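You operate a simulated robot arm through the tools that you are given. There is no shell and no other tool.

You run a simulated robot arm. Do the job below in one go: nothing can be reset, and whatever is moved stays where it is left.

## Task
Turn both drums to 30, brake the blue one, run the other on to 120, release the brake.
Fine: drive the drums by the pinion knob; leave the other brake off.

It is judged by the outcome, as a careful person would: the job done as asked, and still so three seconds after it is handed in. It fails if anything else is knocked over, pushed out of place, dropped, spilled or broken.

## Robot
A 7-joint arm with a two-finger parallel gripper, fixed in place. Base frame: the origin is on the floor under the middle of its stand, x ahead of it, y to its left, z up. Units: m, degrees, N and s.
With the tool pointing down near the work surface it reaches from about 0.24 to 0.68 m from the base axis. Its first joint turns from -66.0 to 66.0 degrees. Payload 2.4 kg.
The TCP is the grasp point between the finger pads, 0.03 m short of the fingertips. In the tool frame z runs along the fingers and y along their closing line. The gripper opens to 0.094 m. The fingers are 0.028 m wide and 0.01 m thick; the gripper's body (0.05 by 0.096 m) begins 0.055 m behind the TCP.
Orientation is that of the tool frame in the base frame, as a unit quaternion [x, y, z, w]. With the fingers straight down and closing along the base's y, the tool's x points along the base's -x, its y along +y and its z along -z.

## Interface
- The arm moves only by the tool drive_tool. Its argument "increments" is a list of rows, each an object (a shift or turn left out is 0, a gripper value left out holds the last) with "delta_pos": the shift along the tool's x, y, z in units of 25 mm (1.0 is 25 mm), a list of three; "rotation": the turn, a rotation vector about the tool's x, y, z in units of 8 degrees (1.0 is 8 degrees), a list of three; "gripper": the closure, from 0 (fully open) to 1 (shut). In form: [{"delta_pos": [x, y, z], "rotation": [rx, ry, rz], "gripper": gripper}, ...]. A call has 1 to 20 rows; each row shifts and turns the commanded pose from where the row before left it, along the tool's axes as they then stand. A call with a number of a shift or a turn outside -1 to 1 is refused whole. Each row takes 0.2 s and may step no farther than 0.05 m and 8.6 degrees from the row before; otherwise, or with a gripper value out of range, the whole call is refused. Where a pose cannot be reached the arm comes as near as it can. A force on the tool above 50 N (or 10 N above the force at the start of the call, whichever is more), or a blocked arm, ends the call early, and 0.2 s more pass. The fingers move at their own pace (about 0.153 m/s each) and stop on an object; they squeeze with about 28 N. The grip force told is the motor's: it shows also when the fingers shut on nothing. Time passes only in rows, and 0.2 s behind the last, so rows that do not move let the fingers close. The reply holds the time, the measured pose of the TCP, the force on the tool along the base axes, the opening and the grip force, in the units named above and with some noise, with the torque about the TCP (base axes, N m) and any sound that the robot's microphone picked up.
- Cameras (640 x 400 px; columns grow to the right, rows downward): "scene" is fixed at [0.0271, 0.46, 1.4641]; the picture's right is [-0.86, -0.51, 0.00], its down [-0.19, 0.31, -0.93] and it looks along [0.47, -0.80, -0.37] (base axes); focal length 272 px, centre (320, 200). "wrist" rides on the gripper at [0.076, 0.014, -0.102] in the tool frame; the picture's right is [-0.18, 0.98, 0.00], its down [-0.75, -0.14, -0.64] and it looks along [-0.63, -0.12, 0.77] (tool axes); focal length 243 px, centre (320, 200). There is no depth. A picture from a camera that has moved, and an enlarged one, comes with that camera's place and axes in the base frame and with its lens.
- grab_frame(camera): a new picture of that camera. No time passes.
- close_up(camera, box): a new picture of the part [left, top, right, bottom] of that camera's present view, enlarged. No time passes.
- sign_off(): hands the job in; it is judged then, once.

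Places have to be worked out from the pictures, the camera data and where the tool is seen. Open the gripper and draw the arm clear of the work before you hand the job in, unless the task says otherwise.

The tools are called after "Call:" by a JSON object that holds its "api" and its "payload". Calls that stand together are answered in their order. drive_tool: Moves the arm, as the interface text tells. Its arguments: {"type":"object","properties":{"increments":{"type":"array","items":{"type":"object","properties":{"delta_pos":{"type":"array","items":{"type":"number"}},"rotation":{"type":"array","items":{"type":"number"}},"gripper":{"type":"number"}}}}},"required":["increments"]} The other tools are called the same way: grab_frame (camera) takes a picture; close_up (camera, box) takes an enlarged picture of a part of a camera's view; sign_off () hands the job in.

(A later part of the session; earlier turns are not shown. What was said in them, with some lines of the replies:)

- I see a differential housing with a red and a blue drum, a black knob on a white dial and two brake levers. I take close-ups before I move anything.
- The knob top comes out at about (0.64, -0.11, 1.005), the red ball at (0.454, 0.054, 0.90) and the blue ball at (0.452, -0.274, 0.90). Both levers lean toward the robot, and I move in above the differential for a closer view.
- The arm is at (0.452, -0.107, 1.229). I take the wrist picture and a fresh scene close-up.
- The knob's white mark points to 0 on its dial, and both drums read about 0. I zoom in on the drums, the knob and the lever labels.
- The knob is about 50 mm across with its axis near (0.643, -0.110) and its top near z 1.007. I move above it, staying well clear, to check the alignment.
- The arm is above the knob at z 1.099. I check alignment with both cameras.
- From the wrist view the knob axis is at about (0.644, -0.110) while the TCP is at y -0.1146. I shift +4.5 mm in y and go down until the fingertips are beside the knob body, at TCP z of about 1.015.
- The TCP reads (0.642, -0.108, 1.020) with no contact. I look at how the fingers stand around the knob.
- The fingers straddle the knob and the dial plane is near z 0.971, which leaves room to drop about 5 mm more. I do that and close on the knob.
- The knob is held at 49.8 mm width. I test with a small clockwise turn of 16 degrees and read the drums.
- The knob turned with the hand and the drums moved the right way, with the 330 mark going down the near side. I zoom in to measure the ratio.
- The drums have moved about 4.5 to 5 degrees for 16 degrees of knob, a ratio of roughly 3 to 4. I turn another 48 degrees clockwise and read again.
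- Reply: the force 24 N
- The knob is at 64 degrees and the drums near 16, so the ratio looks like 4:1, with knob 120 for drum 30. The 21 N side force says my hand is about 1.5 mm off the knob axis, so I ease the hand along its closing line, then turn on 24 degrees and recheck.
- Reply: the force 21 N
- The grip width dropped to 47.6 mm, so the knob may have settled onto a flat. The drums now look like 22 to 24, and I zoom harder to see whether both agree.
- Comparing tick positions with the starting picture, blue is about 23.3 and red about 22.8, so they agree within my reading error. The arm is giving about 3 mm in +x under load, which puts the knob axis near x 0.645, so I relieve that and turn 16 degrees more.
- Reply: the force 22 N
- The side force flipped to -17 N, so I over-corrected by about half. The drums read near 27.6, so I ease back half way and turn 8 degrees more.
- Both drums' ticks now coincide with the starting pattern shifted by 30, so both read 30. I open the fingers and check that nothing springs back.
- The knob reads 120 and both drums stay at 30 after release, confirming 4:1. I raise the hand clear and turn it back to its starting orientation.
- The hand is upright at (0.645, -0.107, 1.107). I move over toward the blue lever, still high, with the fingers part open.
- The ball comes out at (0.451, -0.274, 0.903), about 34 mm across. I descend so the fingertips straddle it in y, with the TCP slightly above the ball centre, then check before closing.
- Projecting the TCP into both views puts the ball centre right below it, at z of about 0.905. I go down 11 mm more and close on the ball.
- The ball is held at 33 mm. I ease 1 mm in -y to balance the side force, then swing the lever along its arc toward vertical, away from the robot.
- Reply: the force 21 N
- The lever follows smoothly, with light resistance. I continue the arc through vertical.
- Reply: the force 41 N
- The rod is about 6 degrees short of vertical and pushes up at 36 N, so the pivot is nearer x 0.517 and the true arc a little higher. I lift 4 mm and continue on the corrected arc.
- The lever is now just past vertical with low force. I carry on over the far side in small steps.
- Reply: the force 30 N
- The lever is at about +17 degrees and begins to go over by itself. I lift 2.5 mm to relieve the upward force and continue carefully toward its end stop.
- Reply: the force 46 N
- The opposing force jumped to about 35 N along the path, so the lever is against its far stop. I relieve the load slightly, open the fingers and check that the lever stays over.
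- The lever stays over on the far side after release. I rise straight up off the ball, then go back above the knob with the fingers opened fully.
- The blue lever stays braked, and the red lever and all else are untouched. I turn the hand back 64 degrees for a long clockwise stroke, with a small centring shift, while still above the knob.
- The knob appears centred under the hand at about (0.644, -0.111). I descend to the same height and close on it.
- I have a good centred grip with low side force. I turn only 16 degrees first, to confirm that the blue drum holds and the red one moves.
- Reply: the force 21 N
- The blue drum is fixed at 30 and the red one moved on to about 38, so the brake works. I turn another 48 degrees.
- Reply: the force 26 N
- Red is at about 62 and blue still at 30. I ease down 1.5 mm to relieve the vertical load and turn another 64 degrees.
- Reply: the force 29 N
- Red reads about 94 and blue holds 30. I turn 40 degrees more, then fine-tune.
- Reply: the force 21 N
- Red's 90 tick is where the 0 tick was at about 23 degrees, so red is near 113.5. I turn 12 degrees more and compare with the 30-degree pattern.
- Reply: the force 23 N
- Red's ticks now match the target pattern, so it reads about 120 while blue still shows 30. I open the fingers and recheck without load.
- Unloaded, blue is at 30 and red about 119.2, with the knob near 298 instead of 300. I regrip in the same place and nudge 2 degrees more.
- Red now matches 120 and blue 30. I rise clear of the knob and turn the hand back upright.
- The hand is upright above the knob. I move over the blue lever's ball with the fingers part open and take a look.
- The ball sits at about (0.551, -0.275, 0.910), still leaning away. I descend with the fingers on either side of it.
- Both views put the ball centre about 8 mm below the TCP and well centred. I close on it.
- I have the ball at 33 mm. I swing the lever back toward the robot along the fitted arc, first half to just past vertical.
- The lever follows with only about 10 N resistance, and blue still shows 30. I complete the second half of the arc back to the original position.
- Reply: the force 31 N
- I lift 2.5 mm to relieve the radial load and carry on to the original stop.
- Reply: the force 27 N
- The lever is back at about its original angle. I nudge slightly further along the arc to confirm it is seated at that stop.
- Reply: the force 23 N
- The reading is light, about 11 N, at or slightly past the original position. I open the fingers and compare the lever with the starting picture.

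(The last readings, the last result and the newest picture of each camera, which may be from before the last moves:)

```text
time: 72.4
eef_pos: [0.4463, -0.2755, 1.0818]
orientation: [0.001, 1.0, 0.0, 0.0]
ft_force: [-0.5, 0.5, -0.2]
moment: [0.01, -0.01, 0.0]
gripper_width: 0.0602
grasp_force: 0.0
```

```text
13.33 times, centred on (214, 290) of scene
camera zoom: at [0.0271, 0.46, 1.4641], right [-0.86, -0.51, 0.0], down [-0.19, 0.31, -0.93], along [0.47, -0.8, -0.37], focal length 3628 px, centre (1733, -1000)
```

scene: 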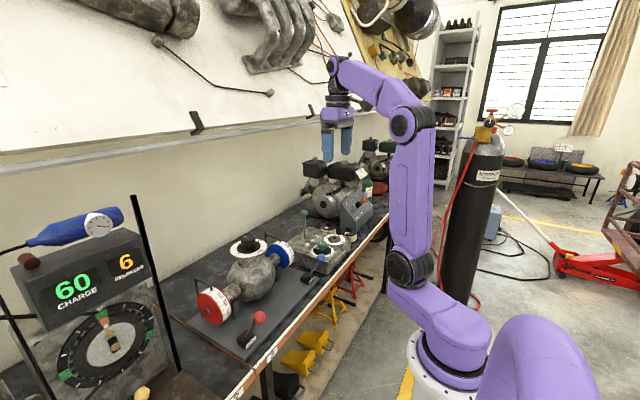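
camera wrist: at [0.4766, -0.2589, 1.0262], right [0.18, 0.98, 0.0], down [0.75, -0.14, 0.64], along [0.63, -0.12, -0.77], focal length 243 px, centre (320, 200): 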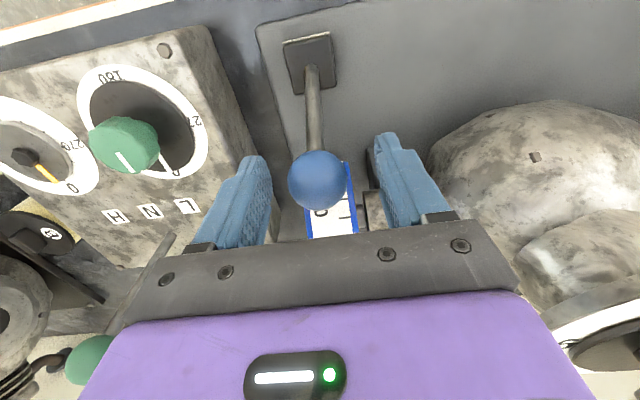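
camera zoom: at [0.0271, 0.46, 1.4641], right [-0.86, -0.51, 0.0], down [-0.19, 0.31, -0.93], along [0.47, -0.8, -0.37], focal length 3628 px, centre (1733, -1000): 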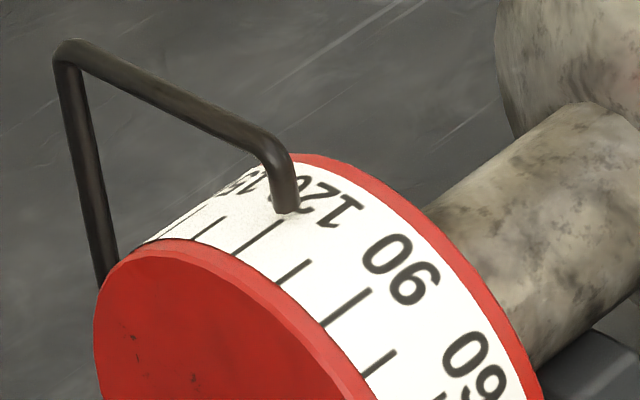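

The blue lever is back exactly at its starting angle, the red lever is untouched, blue reads 30 and red 120. I open the gripper and draw the arm up and back clear.

Call:
{"api": "drive_tool", "payload": {"increments": [{"delta_pos": [0, 0, -1], "gripper": 0}, {"delta_pos": [0, 0, -1]}, {"delta_pos": [0, 0, -1]}, {"delta_pos": [0, 0, -1]}, {"delta_pos": [0.4, 0.5, -1]}, {"delta_pos": [0.5, 0.5, -1]}, {"delta_pos": [0.5, 0.5, -1]}, {"delta_pos": [0.5, 0.5, -1]}, {"delta_pos": [0.5, 0.5, -0.8]}, {"delta_pos": [0.5, 0.3, -0.5]}, {"delta_pos": [0, 0, 0]}, {"delta_pos": [0, 0, 0]}, {"delta_pos": [0, 0, 0]}, {"delta_pos": [0, 0, 0]}, {"delta_pos": [0, 0, 0]}]}}

Call:
{"api": "grab_frame", "payload": {"camera": "scene"}}

Call:
{"api": "close_up", "payload": {"camera": "scene", "box": [180, 220, 340, 340]}}

Call:
{"api": "close_up", "payload": {"camera": "scene", "box": [190, 275, 238, 305]}}

Call:
{"api": "close_up", "payload": {"camera": "scene", "box": [262, 232, 302, 257]}}

```text
time: 75.6
eef_pos: [0.3767, -0.2045, 1.3163]
orientation: [-0.001, 1.0, 0.0, 0.0]
ft_force: [-0.6, -0.6, -0.1]
moment: [-0.01, 0.01, -0.01]
gripper_width: 0.094
grasp_force: 0.0
```

```text
taken
```

scene: 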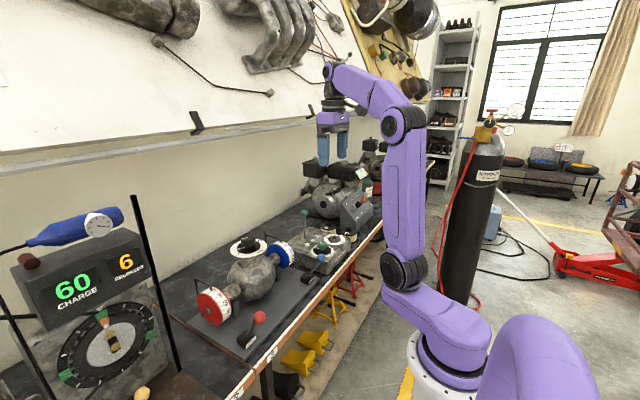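

```text
3.33 times, centred on (260, 280) of scene
camera zoom: at [0.0271, 0.46, 1.4641], right [-0.86, -0.51, 0.0], down [-0.19, 0.31, -0.93], along [0.47, -0.8, -0.37], focal length 907 px, centre (520, -67)
```

zoom: 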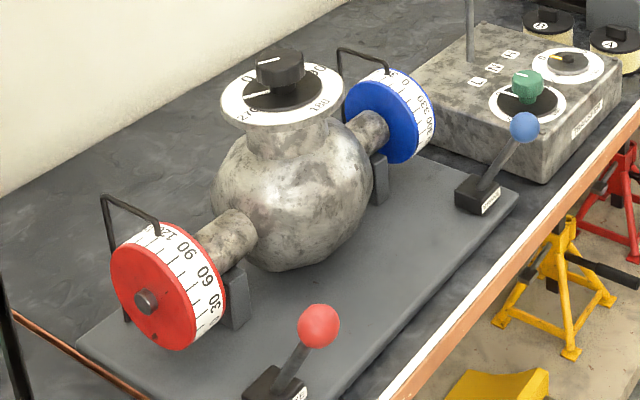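

```text
13.33 times, centred on (214, 290) of scene
camera zoom: at [0.0271, 0.46, 1.4641], right [-0.86, -0.51, 0.0], down [-0.19, 0.31, -0.93], along [0.47, -0.8, -0.37], focal length 3628 px, centre (1733, -1000)
```

zoom: 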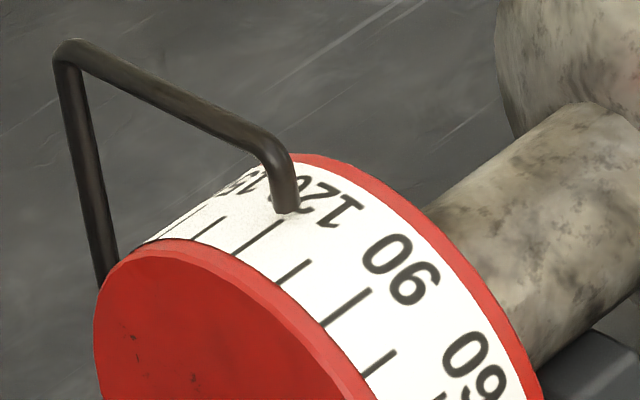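

```text
16.00 times, centred on (282, 244) of scene
camera zoom: at [0.0271, 0.46, 1.4641], right [-0.86, -0.51, 0.0], down [-0.19, 0.31, -0.93], along [0.47, -0.8, -0.37], focal length 4354 px, centre (928, -512)
```

zoom: 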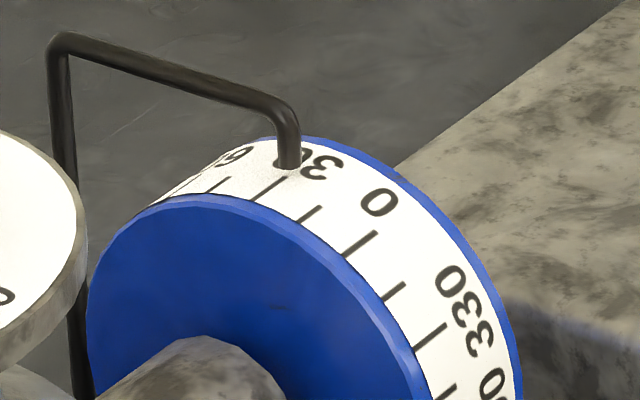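

After the wait blue still reads 30 and red 120, both brake levers are off and the rest of the bench is undisturbed. The gripper is open and the arm is clear, so I hand the job in.

Call:
{"api": "sign_off", "payload": {}}

```text
The job is handed in.
```

The job is done and handed in. The blue drum reads 30 and the red drum reads 120, as near as I can read the scales (within about a degree).

- **Drums to 30:** I turned the pinion knob clockwise until both drums read 30.
- **Blue brake on:** I pushed the blue lever over to its far stop. Blue stayed at 30 for the rest of the turning.
- **Red to 120:** I carried on with the knob until red was at about 119, then nudged it about 2 degrees further so it lined up with 120.
- **Blue brake off:** I swung the blue lever back to its original position. Neither drum moved when it was released.

The red brake was never touched. Nothing else on the bench looked disturbed in the last pictures, and the gripper is open with the arm clear of the work.
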